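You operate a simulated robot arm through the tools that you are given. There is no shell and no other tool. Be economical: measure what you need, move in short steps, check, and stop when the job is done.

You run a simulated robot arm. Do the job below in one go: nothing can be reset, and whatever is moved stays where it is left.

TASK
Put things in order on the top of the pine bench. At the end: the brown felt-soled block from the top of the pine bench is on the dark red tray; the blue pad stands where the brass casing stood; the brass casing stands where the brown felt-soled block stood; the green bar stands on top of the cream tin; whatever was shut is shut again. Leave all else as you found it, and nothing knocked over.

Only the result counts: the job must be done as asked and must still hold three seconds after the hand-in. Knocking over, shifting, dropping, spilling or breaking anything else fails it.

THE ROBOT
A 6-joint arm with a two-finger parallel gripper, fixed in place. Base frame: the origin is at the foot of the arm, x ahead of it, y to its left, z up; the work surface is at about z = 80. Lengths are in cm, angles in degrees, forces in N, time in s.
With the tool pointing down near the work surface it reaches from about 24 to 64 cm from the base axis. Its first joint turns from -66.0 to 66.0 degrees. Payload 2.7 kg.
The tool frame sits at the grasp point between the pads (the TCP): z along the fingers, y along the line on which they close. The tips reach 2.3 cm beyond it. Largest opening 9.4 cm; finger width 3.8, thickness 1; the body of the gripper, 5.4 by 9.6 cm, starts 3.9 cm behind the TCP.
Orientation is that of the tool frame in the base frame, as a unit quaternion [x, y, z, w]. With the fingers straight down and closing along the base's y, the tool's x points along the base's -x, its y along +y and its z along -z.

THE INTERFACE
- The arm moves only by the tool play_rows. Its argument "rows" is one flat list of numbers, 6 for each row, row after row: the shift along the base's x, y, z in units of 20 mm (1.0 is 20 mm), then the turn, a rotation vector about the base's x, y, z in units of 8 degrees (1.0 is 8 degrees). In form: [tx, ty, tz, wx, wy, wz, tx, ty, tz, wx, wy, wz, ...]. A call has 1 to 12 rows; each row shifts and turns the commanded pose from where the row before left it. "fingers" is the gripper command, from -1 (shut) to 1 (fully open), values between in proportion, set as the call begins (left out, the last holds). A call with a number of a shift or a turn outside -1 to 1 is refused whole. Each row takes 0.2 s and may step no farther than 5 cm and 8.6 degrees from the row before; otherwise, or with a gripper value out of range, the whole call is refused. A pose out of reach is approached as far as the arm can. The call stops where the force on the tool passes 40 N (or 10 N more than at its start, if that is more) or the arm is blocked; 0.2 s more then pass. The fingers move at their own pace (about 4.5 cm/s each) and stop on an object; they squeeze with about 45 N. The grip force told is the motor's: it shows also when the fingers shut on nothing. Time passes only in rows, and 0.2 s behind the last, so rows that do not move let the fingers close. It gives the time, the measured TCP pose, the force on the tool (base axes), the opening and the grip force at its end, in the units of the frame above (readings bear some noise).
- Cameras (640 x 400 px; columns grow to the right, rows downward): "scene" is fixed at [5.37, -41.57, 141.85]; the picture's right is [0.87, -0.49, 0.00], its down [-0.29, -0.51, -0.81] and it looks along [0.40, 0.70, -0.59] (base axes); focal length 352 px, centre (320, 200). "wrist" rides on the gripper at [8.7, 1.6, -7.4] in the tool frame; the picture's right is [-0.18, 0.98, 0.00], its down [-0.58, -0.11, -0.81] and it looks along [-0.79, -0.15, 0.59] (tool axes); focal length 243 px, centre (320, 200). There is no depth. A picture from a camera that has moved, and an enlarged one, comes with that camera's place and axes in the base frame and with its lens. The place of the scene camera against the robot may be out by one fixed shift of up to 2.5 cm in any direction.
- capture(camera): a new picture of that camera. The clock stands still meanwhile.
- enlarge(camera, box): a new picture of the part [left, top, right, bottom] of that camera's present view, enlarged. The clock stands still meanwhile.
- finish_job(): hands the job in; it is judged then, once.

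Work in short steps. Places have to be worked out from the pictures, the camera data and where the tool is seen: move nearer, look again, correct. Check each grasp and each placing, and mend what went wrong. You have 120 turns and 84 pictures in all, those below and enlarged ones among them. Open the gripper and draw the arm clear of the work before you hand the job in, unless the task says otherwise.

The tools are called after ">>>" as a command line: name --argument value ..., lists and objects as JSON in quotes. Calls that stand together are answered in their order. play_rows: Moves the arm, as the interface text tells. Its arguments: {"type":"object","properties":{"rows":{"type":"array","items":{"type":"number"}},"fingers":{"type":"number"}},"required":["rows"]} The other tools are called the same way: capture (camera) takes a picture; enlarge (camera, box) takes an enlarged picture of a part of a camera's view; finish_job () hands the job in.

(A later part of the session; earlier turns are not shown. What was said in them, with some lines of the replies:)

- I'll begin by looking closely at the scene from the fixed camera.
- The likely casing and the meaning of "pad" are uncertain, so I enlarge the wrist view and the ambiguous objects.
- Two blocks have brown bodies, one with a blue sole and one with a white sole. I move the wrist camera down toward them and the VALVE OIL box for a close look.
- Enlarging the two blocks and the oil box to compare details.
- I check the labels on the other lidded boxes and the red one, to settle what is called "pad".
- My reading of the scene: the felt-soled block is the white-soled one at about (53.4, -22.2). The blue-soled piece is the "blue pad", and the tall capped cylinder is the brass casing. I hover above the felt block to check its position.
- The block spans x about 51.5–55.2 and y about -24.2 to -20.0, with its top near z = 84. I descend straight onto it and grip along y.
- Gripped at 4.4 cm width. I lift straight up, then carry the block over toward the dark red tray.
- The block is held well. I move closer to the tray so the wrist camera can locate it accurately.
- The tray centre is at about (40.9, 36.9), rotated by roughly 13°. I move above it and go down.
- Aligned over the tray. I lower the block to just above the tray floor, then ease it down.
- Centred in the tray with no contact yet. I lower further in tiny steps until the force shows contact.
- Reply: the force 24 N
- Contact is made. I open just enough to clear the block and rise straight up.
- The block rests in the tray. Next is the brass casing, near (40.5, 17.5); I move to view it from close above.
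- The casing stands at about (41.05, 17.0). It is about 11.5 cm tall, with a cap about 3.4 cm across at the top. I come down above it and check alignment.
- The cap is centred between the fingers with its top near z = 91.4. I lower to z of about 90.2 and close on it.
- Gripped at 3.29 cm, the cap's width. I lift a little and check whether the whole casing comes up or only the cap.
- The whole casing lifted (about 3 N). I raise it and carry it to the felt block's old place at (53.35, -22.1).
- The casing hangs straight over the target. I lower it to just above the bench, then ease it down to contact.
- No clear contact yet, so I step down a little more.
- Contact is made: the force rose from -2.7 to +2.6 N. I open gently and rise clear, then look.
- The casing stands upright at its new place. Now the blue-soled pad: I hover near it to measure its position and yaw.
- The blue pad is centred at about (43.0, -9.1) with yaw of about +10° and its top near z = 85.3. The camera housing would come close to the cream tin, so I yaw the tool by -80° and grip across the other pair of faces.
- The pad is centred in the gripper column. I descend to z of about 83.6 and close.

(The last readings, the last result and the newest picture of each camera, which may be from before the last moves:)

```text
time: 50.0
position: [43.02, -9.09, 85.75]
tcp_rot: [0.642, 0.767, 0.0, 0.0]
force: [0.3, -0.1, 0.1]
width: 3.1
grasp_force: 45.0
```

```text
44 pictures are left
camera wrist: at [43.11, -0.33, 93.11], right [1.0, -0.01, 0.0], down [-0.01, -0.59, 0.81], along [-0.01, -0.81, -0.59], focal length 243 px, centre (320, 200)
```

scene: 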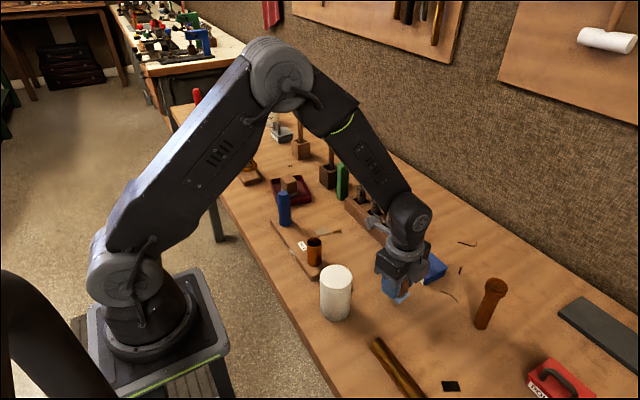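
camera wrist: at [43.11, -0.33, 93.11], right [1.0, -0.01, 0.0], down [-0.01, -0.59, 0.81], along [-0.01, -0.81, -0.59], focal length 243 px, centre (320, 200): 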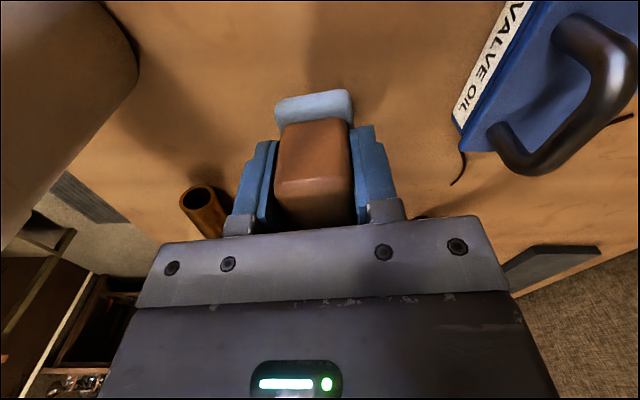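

Pad held at 3.1 cm width. I raise it and carry it to the casing's old spot at (41.05, 17.0).

>>> play_rows --rows '[0, 0, 1, 0, 0, 0, 0, 0, 1, 0, 0, 0, 0, 0, 1, 0, 0, 0, 0, 0, 1, 0, 0, 0, 0, 0, 1, 0, 0, 0, 0, 0, 1, 0, 0, 0, 0, 0, 1, 0, 0, 0, 0, 0, 1, 0, 0, 0, 0, 0, 1, 0, 0, 0, 0, 0, 1, 0, 0, 0]'

>>> play_rows --rows '[0, 1, 0, 0, 0, 0, 0, 1, 0, 0, 0, 0, 0, 1, 0, 0, 0, 0, 0, 1, 0, 0, 0, 0, 0, 1, 0, 0, 0, 0, 0, 1, 0, 0, 0, 0, 0, 1, 0, 0, 0, 0, -0.2, 1, 0, 0, 0, 0, -0.2, 1, 0, 0, 0, 0, -0.2, 1, 0, 0, 0, 0, -0.2, 1, 0, 0, 0, 0, -0.2, 1, 0, 0, 0, 0]'

>>> capture --camera "wrist"

```text
time: 52.2
position: [43.19, -9.0, 105.6]
tcp_rot: [0.642, 0.766, 0.001, 0.001]
force: [0.2, 1.2, 0.3]
width: 3.12
grasp_force: 45.5
```

```text
time: 54.8
position: [40.94, 14.89, 105.67]
tcp_rot: [0.641, 0.767, 0.0, 0.0]
force: [-0.3, 0.1, -1.2]
width: 3.14
grasp_force: 44.9
```

```text
43 pictures are left
camera wrist: at [41.0, 23.72, 112.95], right [1.0, -0.01, 0.0], down [-0.01, -0.59, 0.81], along [-0.01, -0.81, -0.59], focal length 243 px, centre (320, 200)
```

wrist: 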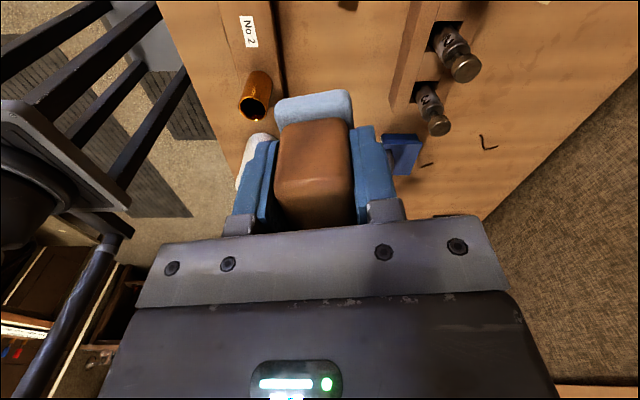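

Clear space on both sides. I align to (41.05, 17.0) and lower.

>>> play_rows --rows '[0.03, 1, 0, 0, 0, 0, 0, 0.03, -1, 0, 0, 0, 0, 0, -1, 0, 0, 0, 0, 0, -1, 0, 0, 0, 0, 0, -1, 0, 0, 0, 0, 0, -1, 0, 0, 0, 0, 0, -1, 0, 0, 0, 0, 0, -1, 0, 0, 0, 0, 0, -1, 0, 0, 0, 0, 0, -1, 0, 0, 0]'

>>> capture --camera "scene"

>>> capture --camera "wrist"

```text
time: 57.0
position: [40.92, 17.05, 87.58]
tcp_rot: [0.642, 0.767, 0.001, 0.001]
force: [-0.4, 0.2, -0.1]
width: 3.15
grasp_force: 44.5
```

```text
42 pictures are left
```

scene: 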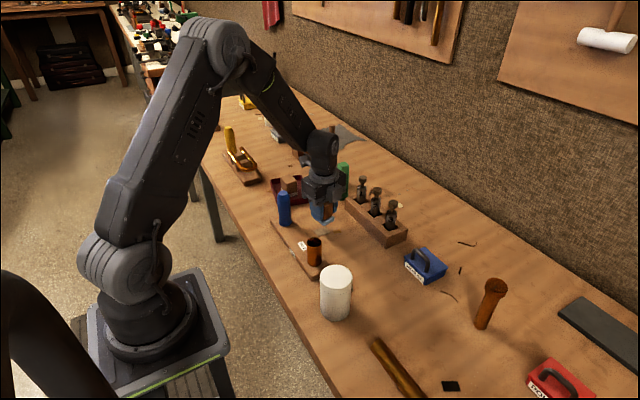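

```text
41 pictures are left
camera wrist: at [41.15, 25.8, 94.98], right [1.0, -0.01, 0.0], down [-0.01, -0.59, 0.81], along [-0.01, -0.81, -0.59], focal length 243 px, centre (320, 200)
```

wrist: 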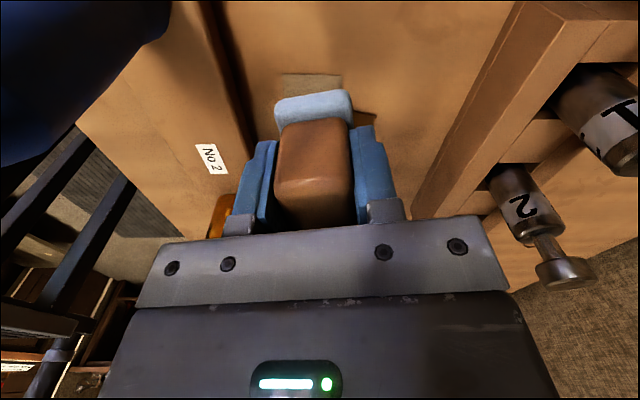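

Over the grey patch and clear of the board and piston block. I ease down to contact.

>>> play_rows --rows '[0, 0, -0.9, 0, 0, 0, 0, 0, -0.8, 0, 0, 0]'

>>> play_rows --rows '[0, 0, -0.1, 0, 0, 0, 0, 0, -0.08, 0, 0, 0]'

>>> play_rows --rows '[0, 0, -0.06, 0, 0, 0]'

```text
time: 57.6
position: [40.96, 16.99, 84.14]
tcp_rot: [0.642, 0.767, 0.001, 0.001]
force: [0.1, 0.4, -0.6]
width: 3.12
grasp_force: 44.8
```

```text
time: 58.2
position: [41.08, 16.86, 83.83]
tcp_rot: [0.642, 0.767, 0.0, 0.0]
force: [0.7, -0.9, -0.8]
width: 3.15
grasp_force: 45.1
```

```text
time: 58.6
position: [41.12, 16.98, 83.7]
tcp_rot: [0.641, 0.767, 0.001, 0.0]
force: [0.0, -0.4, -0.6]
width: 3.13
grasp_force: 44.6
```

One more small step down, then release with a limited opening.

>>> play_rows --rows '[0, 0, -0.04, 0, 0, 0]'

>>> play_rows --rows '[0, 0, 0, 0, 0, 0, 0, 0, 0, 0, 0, 0, 0, 0, 0, 0, 0, 0]' --fingers 0.25

>>> play_rows --rows '[0, 0, 0.5, 0, 0, 0, 0, 0, 1, 0, 0, 0, 0, 0, 1, 0, 0, 0, 0, 0, 1, 0, 0, 0, 0, 0, 1, 0, 0, 0, 0, 0, 1, 0, 0, 0, 0, 0, 1, 0, 0, 0, 0, 0, 1, 0, 0, 0, 0, 0, 1, 0, 0, 0, 0, 0, 1, 0, 0, 0]'

>>> capture --camera "wrist"

>>> enlarge --camera "scene" --box '[250, 150, 400, 330]'

```text
time: 59.0
position: [41.17, 16.91, 83.74]
tcp_rot: [0.642, 0.767, 0.0, 0.001]
force: [-1.9, 0.2, 5.6]
width: 3.15
grasp_force: 45.1
```

```text
time: 59.8
position: [41.11, 17.06, 83.76]
tcp_rot: [0.642, 0.767, 0.001, 0.001]
force: [-0.3, 0.3, 0.0]
width: 5.89
grasp_force: 0.0
```

```text
time: 62.0
position: [41.09, 17.07, 102.79]
tcp_rot: [0.642, 0.767, 0.0, 0.0]
force: [0.4, -1.0, 0.3]
width: 5.88
grasp_force: 0.1
```

```text
40 pictures are left
camera wrist: at [41.09, 25.77, 110.23], right [1.0, -0.01, 0.0], down [-0.01, -0.59, 0.81], along [-0.01, -0.81, -0.59], focal length 243 px, centre (320, 200)
```

wrist: 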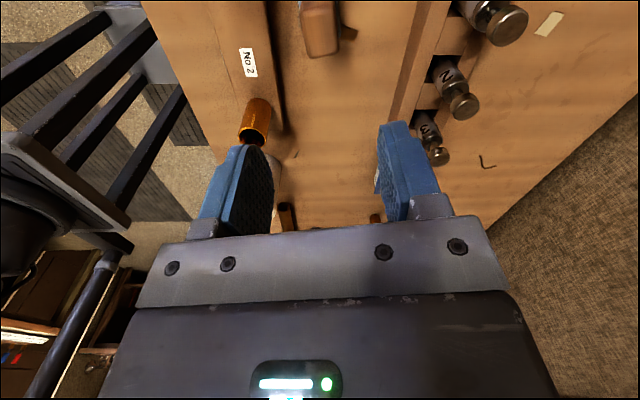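

```text
2.22 times, centred on (325, 240) of scene
camera zoom: at [5.37, -41.57, 141.85], right [0.87, -0.49, 0.0], down [-0.29, -0.51, -0.81], along [0.4, 0.7, -0.59], focal length 783 px, centre (309, 111)
```

zoom: 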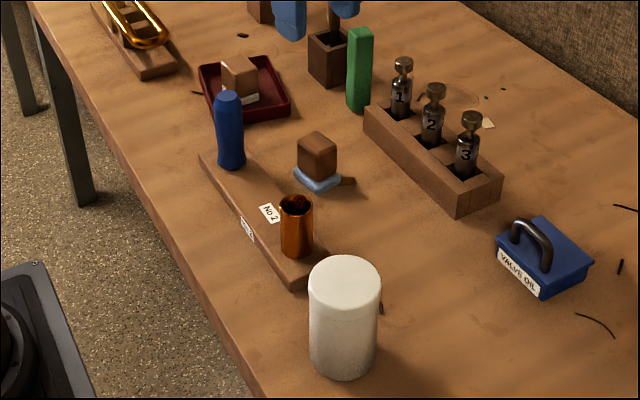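

Pad placed well. Next is the green bar: I move toward it with the tool yawed back to 0 and look.

>>> play_rows --rows '[0.2, 0.45, 0.1, 0, 0, 1, 0.2, 0.45, 0.1, 0, 0, 1, 0.2, 0.45, 0.1, 0, 0, 1, 0.2, 0.45, 0.1, 0, 0, 1, 0.2, 0.45, 0.1, 0, 0, 1, 0.2, 0.45, 0.1, 0, 0, 1, 0.2, 0.45, 0.1, 0, 0, 1, 0.2, 0.45, 0.1, 0, 0, 1, 0.2, 0.45, 0.1, 0, 0, 1, 0.2, 0.45, 0.1, 0, 0, 1]' --fingers 1

>>> capture --camera "wrist"

>>> enlarge --camera "wrist" --box '[240, 0, 440, 150]'

```text
time: 64.2
position: [45.08, 25.98, 104.72]
tcp_rot: [-0.003, 1.0, 0.001, 0.0]
force: [0.3, 0.5, -1.3]
width: 9.39
grasp_force: 0.2
```

```text
38 pictures are left
camera wrist: at [36.45, 27.5, 112.16], right [0.18, 0.98, 0.0], down [0.58, -0.11, 0.81], along [0.79, -0.14, -0.59], focal length 243 px, centre (320, 200)
```

wrist: 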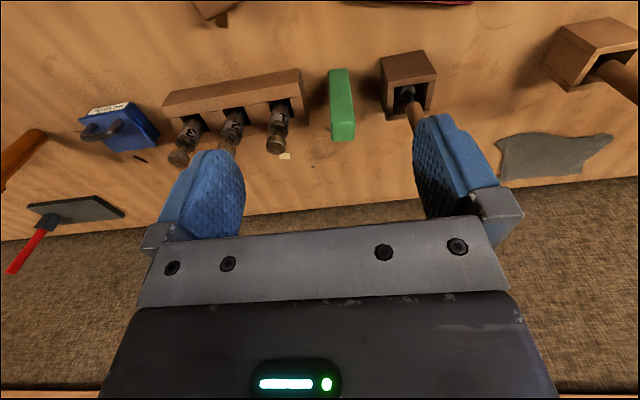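

```text
2.67 times, centred on (340, 75) of wrist
camera zoom: at [36.45, 27.5, 112.16], right [0.18, 0.98, 0.0], down [0.58, -0.11, 0.81], along [0.79, -0.14, -0.59], focal length 647 px, centre (267, 533)
```

zoom: 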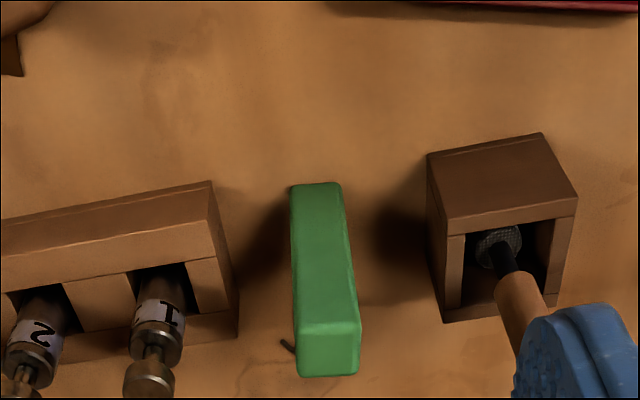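

The green bar is about 2.4 cm square, centred at (53.1, 27.0), with its top near z = 90.8 and a yaw of about -5°. I hover above it with limited opening, since there are neighbours on both sides.

>>> play_rows --rows '[0.8, 0.1, 0, 0, 0, -0.12, 0.8, 0.1, 0, 0, 0, -0.12, 0.8, 0.1, 0, 0, 0, -0.12, 0.8, 0.1, 0, 0, 0, -0.12, 0.8, 0.1, 0, 0, 0, -0.12, 0, 0, -1, 0, 0, 0, 0, 0, -1, 0, 0, 0, 0, 0, -1, 0, 0, 0, 0, 0, -0.8, 0, 0, 0]' --fingers 0.25

>>> capture --camera "wrist"

>>> enlarge --camera "scene" --box '[280, 80, 420, 230]'

```text
time: 66.2
position: [53.14, 27.08, 97.11]
tcp_rot: [0.041, 0.999, 0.0, 0.0]
force: [0.4, -0.1, -0.6]
width: 5.89
grasp_force: 0.1
```

```text
36 pictures are left
camera wrist: at [44.65, 29.27, 104.52], right [0.26, 0.96, 0.0], down [0.57, -0.16, 0.81], along [0.78, -0.21, -0.59], focal length 243 px, centre (320, 200)
```

wrist: 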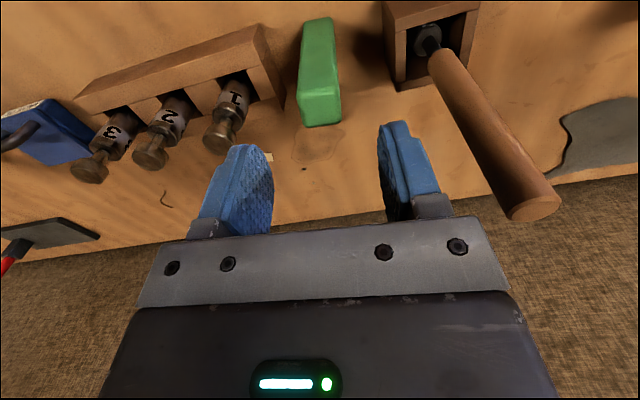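

```text
2.67 times, centred on (350, 155) of scene
camera zoom: at [5.37, -41.57, 141.85], right [0.87, -0.49, 0.0], down [-0.29, -0.51, -0.81], along [0.4, 0.7, -0.59], focal length 940 px, centre (240, 320)
```

zoom: 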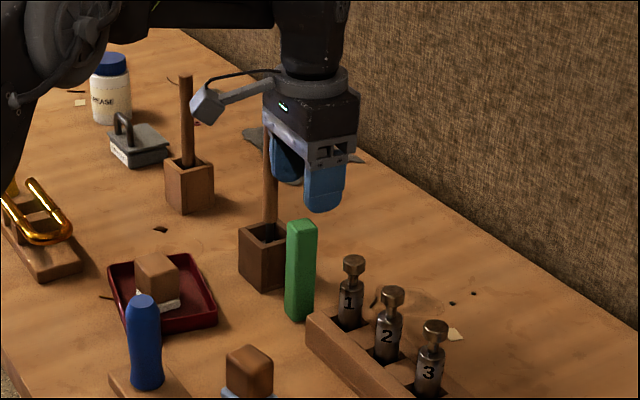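

The bar is centred between the fingers, and the hammer handle is about 2.7 cm clear. I descend to z of about 88.2 and grip.

>>> play_rows --rows '[0, 0, -0.9, 0, 0, 0, 0, 0, -0.9, 0, 0, 0, 0, 0, -0.9, 0, 0, 0, 0, 0, -0.9, 0, 0, 0, 0, 0, -0.8, 0, 0, 0]'

>>> play_rows --rows '[0, 0, 0, 0, 0, 0, 0, 0, 0, 0, 0, 0, 0, 0, 0, 0, 0, 0, 0, 0, 0, 0, 0, 0]' --fingers -1

>>> play_rows --rows '[0, 0, 0.3, 0, 0, 0, 0, 0, 0.5, 0, 0, 0, 0, 0, 0.7, 0, 0, 0]'

>>> enlarge --camera "scene" --box '[280, 80, 420, 230]'

>>> capture --camera "wrist"

```text
time: 67.4
position: [53.05, 27.06, 88.3]
tcp_rot: [0.042, 0.999, 0.0, 0.001]
force: [-0.6, -1.2, 0.0]
width: 5.87
grasp_force: 0.1
```

```text
time: 68.4
position: [53.06, 27.05, 88.29]
tcp_rot: [0.042, 0.999, 0.0, 0.001]
force: [0.1, -0.5, -0.1]
width: 2.56
grasp_force: 45.3
```

```text
time: 69.2
position: [53.14, 27.04, 91.26]
tcp_rot: [0.042, 0.999, 0.002, 0.0]
force: [0.1, 0.6, -0.7]
width: 2.57
grasp_force: 45.1
```

```text
2.67 times, centred on (350, 155) of scene
camera zoom: at [5.37, -41.57, 141.85], right [0.87, -0.49, 0.0], down [-0.29, -0.51, -0.81], along [0.4, 0.7, -0.59], focal length 940 px, centre (240, 320)
```

zoom: 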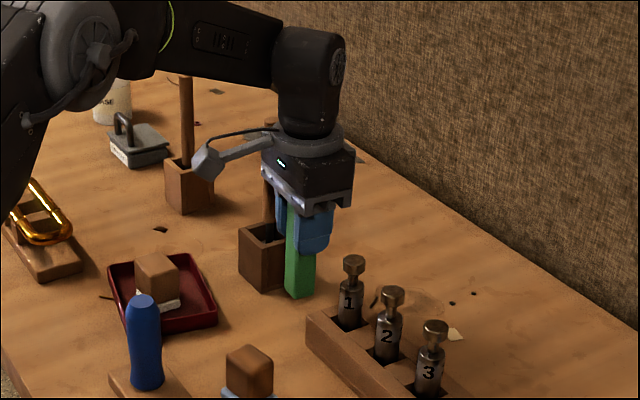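

```text
33 pictures are left
camera wrist: at [44.63, 29.29, 98.74], right [0.26, 0.96, 0.0], down [0.57, -0.16, 0.81], along [0.78, -0.21, -0.59], focal length 243 px, centre (320, 200)
```

wrist: 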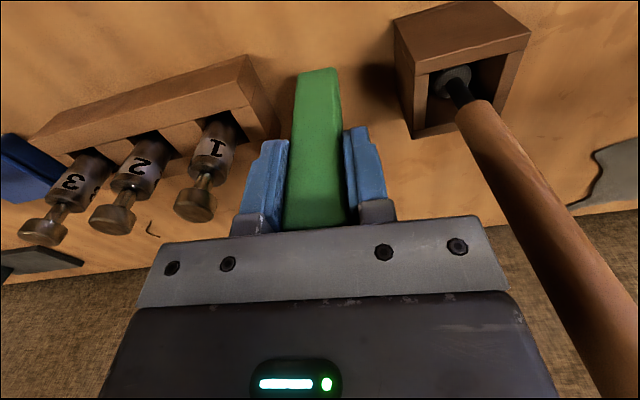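

Bar held (2.56 cm). I lift it and carry it toward the cream tin, yawing the tool by -75° so the camera can look at the tin from the +y side.

>>> play_rows --rows '[0, 0, 0.95, 0, 0, 0, 0, 0, 0.95, 0, 0, 0, 0, 0, 0.95, 0, 0, 0, 0, 0, 0.95, 0, 0, 0, 0, 0, 0.95, 0, 0, 0, 0, 0, 0.95, 0, 0, 0, 0, 0, 0.95, 0, 0, 0, 0, 0, 0.95, 0, 0, 0, 0, 0, 0.95, 0, 0, 0]'

>>> play_rows --rows '[-0.708, -0.917, 0, 0, 0, -0.78, -0.708, -0.917, 0, 0, 0, -0.78, -0.708, -0.917, 0, 0, 0, -0.78, -0.708, -0.917, 0, 0, 0, -0.78, -0.708, -0.917, 0, 0, 0, -0.78, -0.708, -0.917, 0, 0, 0, -0.78, -0.708, -0.917, 0, 0, 0, -0.78, -0.708, -0.917, 0, 0, 0, -0.78, -0.708, -0.917, 0, 0, 0, -0.78, -0.708, -0.917, 0, 0, 0, -0.78, -0.708, -0.917, 0, 0, 0, -0.78, -0.708, -0.917, 0, 0, 0, -0.78]'

>>> capture --camera "wrist"

>>> capture --camera "scene"

```text
time: 71.2
position: [53.01, 27.04, 108.4]
tcp_rot: [0.041, 0.999, -0.001, 0.0]
force: [0.1, -0.1, -1.1]
width: 2.55
grasp_force: 45.1
```

```text
time: 73.8
position: [36.01, 4.89, 108.4]
tcp_rot: [0.64, 0.768, -0.001, 0.0]
force: [-0.3, 0.7, -1.6]
width: 2.58
grasp_force: 45.2
```

```text
32 pictures are left
camera wrist: at [36.08, 13.67, 115.9], right [1.0, 0.0, 0.0], down [0.0, -0.59, 0.81], along [0.0, -0.81, -0.59], focal length 243 px, centre (320, 200)
```

wrist: 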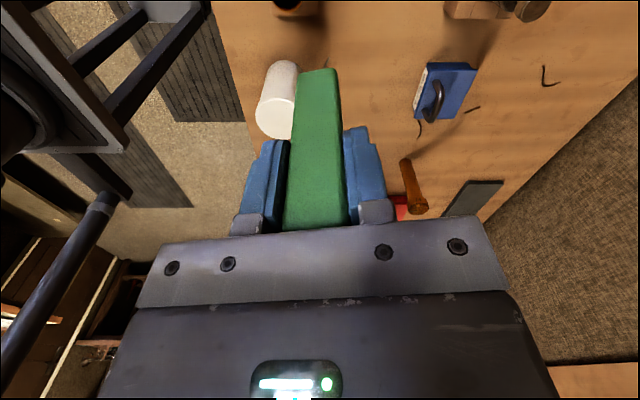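

```text
31 pictures are left
```

scene: 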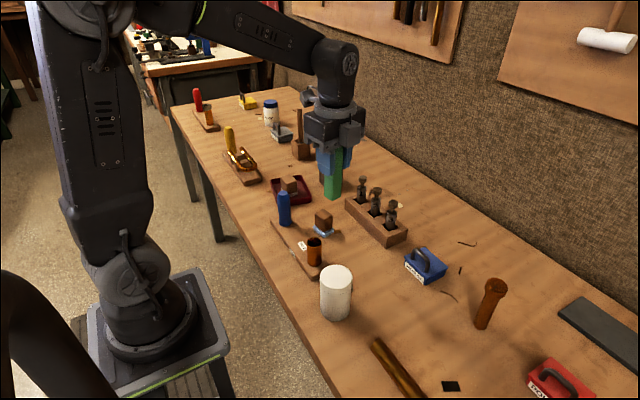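

I see the tin top left of the bar, at roughly (30.6, -5, z≈89.4). I move nearer, offset to one side, for a better measurement.

>>> play_rows --rows '[0, -0.98, -0.65, 0, 0, 0, 0, -0.98, -0.65, 0, 0, 0, 0, -0.98, -0.65, 0, 0, 0, 0, -0.98, -0.65, 0, 0, 0]'

>>> capture --camera "wrist"

>>> enlarge --camera "wrist" --box '[190, 0, 350, 140]'

```text
time: 74.8
position: [36.12, -2.78, 103.27]
tcp_rot: [0.639, 0.769, 0.0, 0.001]
force: [-0.4, -0.5, -1.3]
width: 2.58
grasp_force: 45.3
```

```text
30 pictures are left
camera wrist: at [36.18, 5.99, 110.62], right [1.0, 0.0, 0.0], down [0.0, -0.59, 0.81], along [0.0, -0.81, -0.59], focal length 243 px, centre (320, 200)
```

wrist: 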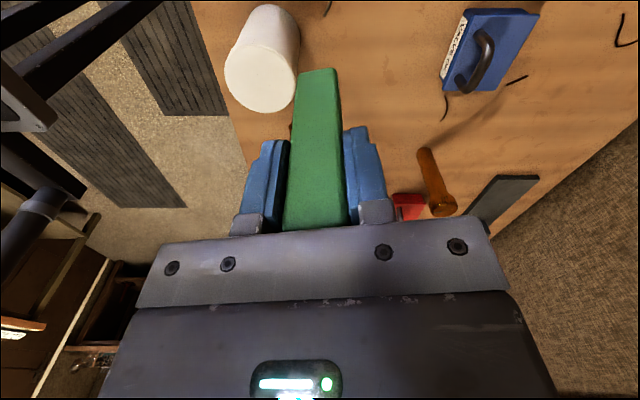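

```text
2.86 times, centred on (270, 70) of wrist
camera zoom: at [36.18, 5.99, 110.62], right [1.0, 0.0, 0.0], down [0.0, -0.59, 0.81], along [0.0, -0.81, -0.59], focal length 693 px, centre (463, 571)
```

zoom: 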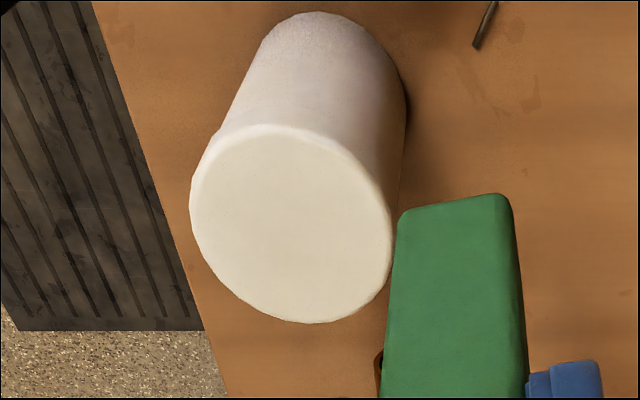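

The tin top is centred at about (30.9, -5.2) at z of about 89.4, with radius about 3.1. I move the bar over it.

>>> play_rows --rows '[-0.65, -0.3, 0, 0, 0, 0, -0.65, -0.3, 0, 0, 0, 0, -0.65, -0.3, 0, 0, 0, 0, -0.65, -0.3, 0, 0, 0, 0]'

>>> capture --camera "wrist"

>>> enlarge --camera "scene" --box '[260, 180, 420, 330]'

```text
time: 75.8
position: [30.86, -5.22, 103.26]
tcp_rot: [0.639, 0.769, 0.0, 0.0]
force: [0.4, -0.1, -1.7]
width: 2.55
grasp_force: 44.8
```

```text
28 pictures are left
camera wrist: at [30.9, 3.56, 110.7], right [1.0, 0.0, 0.0], down [0.0, -0.59, 0.81], along [0.0, -0.81, -0.59], focal length 243 px, centre (320, 200)
```

wrist: 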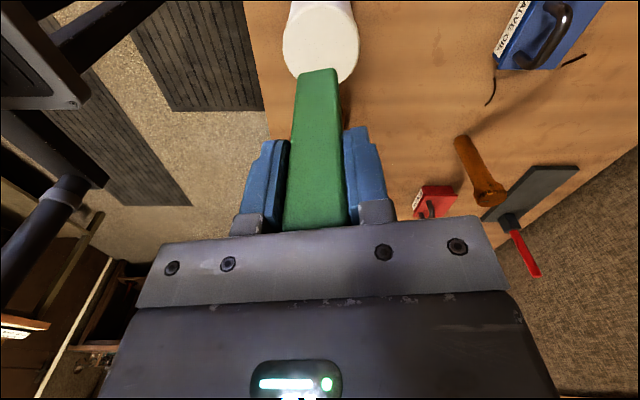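

```text
2.67 times, centred on (340, 255) of scene
camera zoom: at [5.37, -41.57, 141.85], right [0.87, -0.49, 0.0], down [-0.29, -0.51, -0.81], along [0.4, 0.7, -0.59], focal length 940 px, centre (267, 53)
```

zoom: 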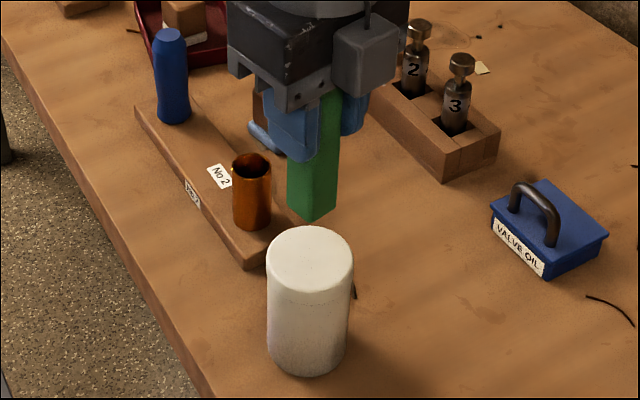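

Well aligned; I shift y by +0.2 and lower until the bar is just above the tin.

>>> play_rows --rows '[0, 0.1, -0.6, 0, 0, 0, 0, 0, -0.6, 0, 0, 0, 0, 0, -0.6, 0, 0, 0, 0, 0, -0.5, 0, 0, 0]'

>>> capture --camera "wrist"

>>> enlarge --camera "scene" --box '[260, 180, 420, 330]'

```text
time: 76.8
position: [30.82, -5.11, 98.6]
tcp_rot: [0.639, 0.769, 0.001, 0.001]
force: [0.3, -0.1, -1.5]
width: 2.54
grasp_force: 44.7
```

```text
26 pictures are left
camera wrist: at [30.87, 3.79, 106.07], right [1.0, 0.0, 0.0], down [0.0, -0.59, 0.81], along [0.0, -0.81, -0.59], focal length 243 px, centre (320, 200)
```

wrist: 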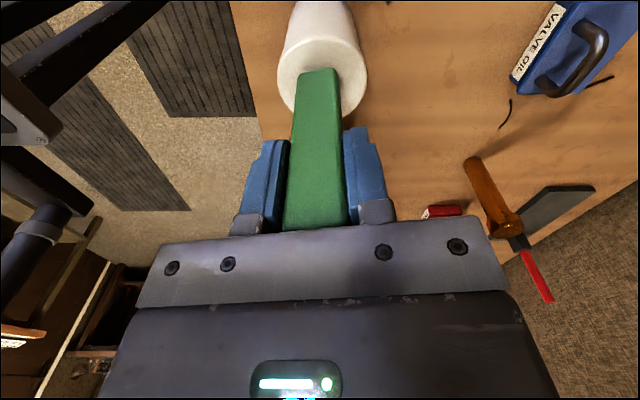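

```text
2.67 times, centred on (340, 255) of scene
camera zoom: at [5.37, -41.57, 141.85], right [0.87, -0.49, 0.0], down [-0.29, -0.51, -0.81], along [0.4, 0.7, -0.59], focal length 940 px, centre (267, 53)
```

zoom: 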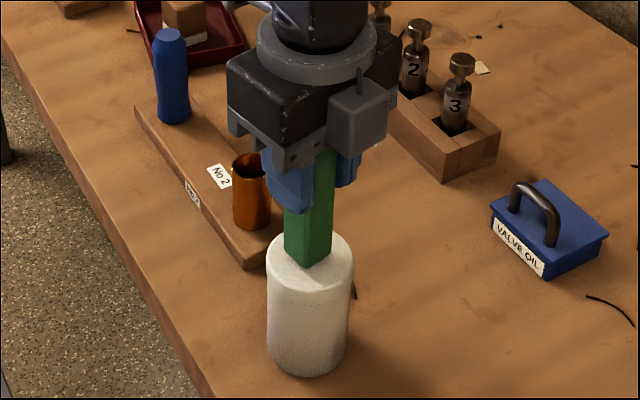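

The bar is about 1 cm above the tin's top and centred. I ease down to contact.

>>> play_rows --rows '[0, 0, -0.15, 0, 0, 0, 0, 0, -0.1, 0, 0, 0, 0, 0, -0.1, 0, 0, 0]'

>>> play_rows --rows '[0, 0, -0.06, 0, 0, 0]'

>>> play_rows --rows '[0, 0, -0.06, 0, 0, 0]'

```text
time: 77.6
position: [30.87, -5.07, 98.32]
tcp_rot: [0.64, 0.769, 0.001, 0.004]
force: [-0.8, 1.8, 5.7]
width: 2.56
grasp_force: 45.0
stopped in row 3: the force on the tool passed its limit (the readings are from after the stop); the commanded pose is now the measured one
```

```text
time: 78.0
position: [30.94, -4.98, 98.35]
tcp_rot: [0.639, 0.769, 0.002, 0.004]
force: [-6.9, -0.7, 31.2]
width: 2.57
grasp_force: 44.2
```

```text
time: 78.4
position: [30.95, -5.03, 98.25]
tcp_rot: [0.638, 0.77, 0.001, 0.004]
force: [-2.4, 0.8, 7.5]
width: 2.57
grasp_force: 44.9
stopped in row 1: the force on the tool passed its limit (the readings are from after the stop); the commanded pose is now the measured one
```

Firm contact at z of about 98.3 (tin top about 90). I check the seat before letting go.

>>> enlarge --camera "scene" --box '[280, 200, 390, 330]'

>>> capture --camera "wrist"

```text
3.08 times, centred on (335, 265) of scene
camera zoom: at [5.36, -41.57, 141.85], right [0.87, -0.49, 0.0], down [-0.29, -0.51, -0.81], along [0.4, 0.7, -0.59], focal length 1084 px, centre (274, 0)
```

zoom: 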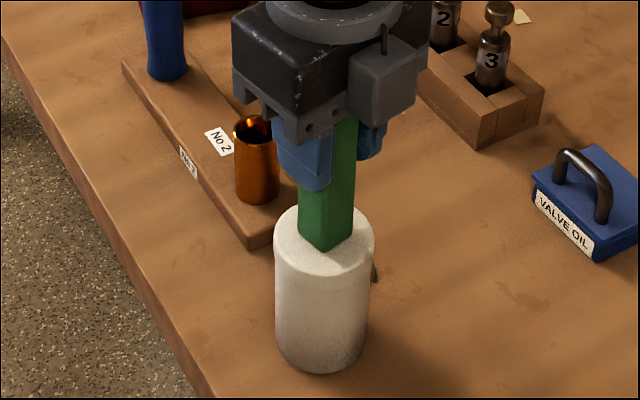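

```text
23 pictures are left
camera wrist: at [31.0, 3.66, 105.62], right [1.0, 0.0, 0.01], down [-0.01, -0.59, 0.81], along [0.0, -0.81, -0.59], focal length 243 px, centre (320, 200)
```

wrist: 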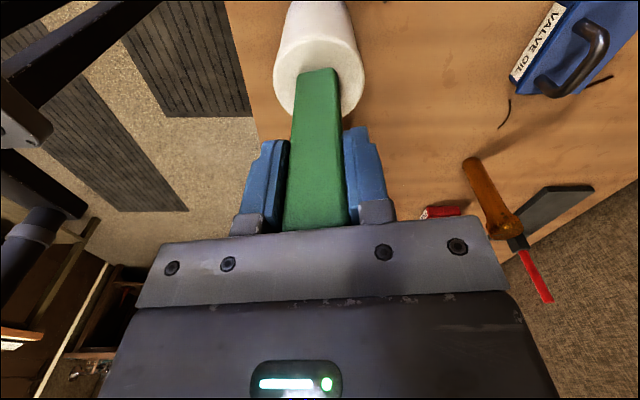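

Seated near the centre of the tin. I open and rise straight up.

>>> play_rows --rows '[0, 0, 0, 0, 0, 0, 0, 0, 0, 0, 0, 0, 0, 0, 0, 0, 0, 0]' --fingers 0.25

>>> play_rows --rows '[0, 0, 0.3, 0, 0, 0, 0, 0, 0.7, 0, 0, 0, 0, 0, 1, 0, 0, 0, 0, 0, 1, 0, 0, 0, 0, 0, 1, 0, 0, 0, 0, 0, 1, 0, 0, 0]'

>>> capture --camera "scene"

```text
time: 79.2
position: [31.05, -5.22, 98.24]
tcp_rot: [0.639, 0.769, 0.002, 0.004]
force: [0.6, -0.1, -0.3]
width: 5.88
grasp_force: 0.1
```

```text
time: 80.6
position: [31.09, -5.17, 108.18]
tcp_rot: [0.638, 0.77, 0.002, 0.003]
force: [0.4, 0.8, 0.4]
width: 5.87
grasp_force: 0.0
```

```text
22 pictures are left
```

scene: 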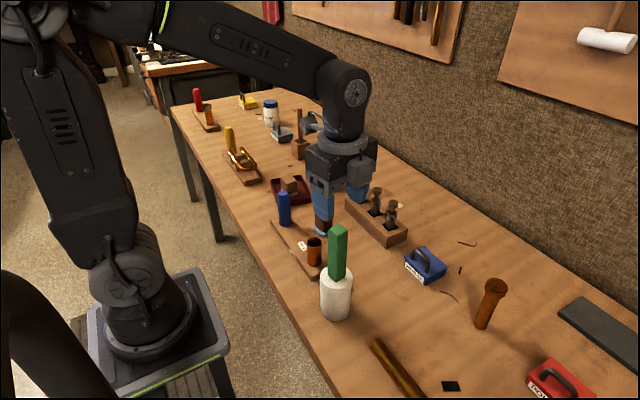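

The bar stands upright on the tin. I rise further and draw the arm clear, then check everything once more.

>>> play_rows --rows '[0, 0, 1, 0, 0, 0, 0, 0, 1, 0, 0, 0, 0, 0, 1, 0, 0, 0, 0.5, 0.8, 0.5, 0, 0, 0, 0.5, 0.8, 0.5, 0, 0, 0, 0.5, 0.8, 0, 0, 0, 0, 0.5, 0.8, 0, 0, 0, 0, 0.5, 0.8, 0, 0, 0, 0, 0, 0, 0, 0, 0, 0, 0, 0, 0, 0, 0, 0]' --fingers 1

>>> capture --camera "scene"

>>> enlarge --camera "scene" --box '[250, 160, 450, 330]'

```text
time: 82.8
position: [36.0, 2.9, 116.25]
tcp_rot: [0.638, 0.77, 0.002, 0.003]
force: [0.1, 0.6, -0.1]
width: 9.39
grasp_force: 0.1
```

```text
21 pictures are left
```

scene: 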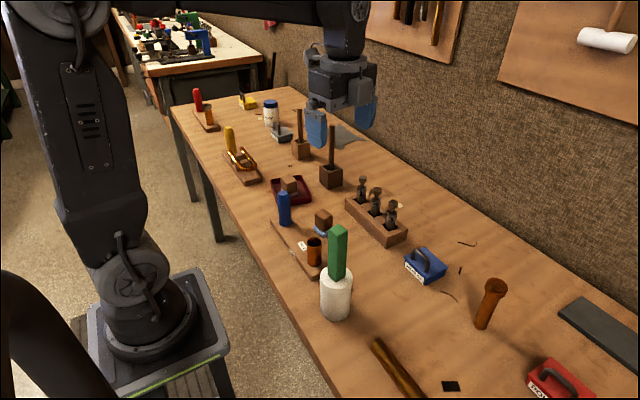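

```text
2.35 times, centred on (350, 245) of scene
camera zoom: at [5.37, -41.57, 141.85], right [0.87, -0.49, 0.0], down [-0.29, -0.51, -0.81], along [0.4, 0.7, -0.59], focal length 829 px, centre (249, 94)
```

zoom: 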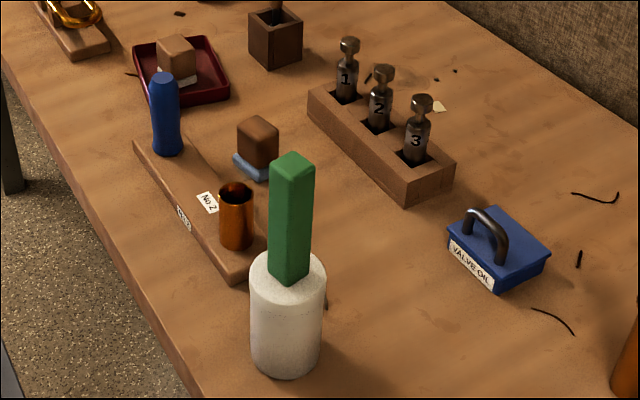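

Everything is upright and in place: the block is in the tray, the pad is where the casing stood, the casing is where the block stood, and the bar is on the tin. The gripper is open and clear, so I hand in.

>>> finish_job

```text
The job is handed in.
```

I moved all four objects and handed the job in. The last pictures show everything standing upright. The main uncertainty is that I had to guess which objects two of the names meant.

- **Brown felt-soled block:** I took this to be the white-soled block. It is on the dark red tray.
- **Blue pad:** I took this to be the brown block with the pale blue sole, not the blue VALVE OIL box. It stands where the brass casing stood.
- **Brass casing:** I took this to be the tall capped cylinder, not the open tube on the No 2 board. It stands where the felt-soled block stood.
- **Green bar:** It stands upright on top of the cream tin.

I never opened any lid or box, so everything that was shut stayed shut. Nothing else was shifted or knocked over as far as I could see. The gripper is open and the arm is clear of the bench.
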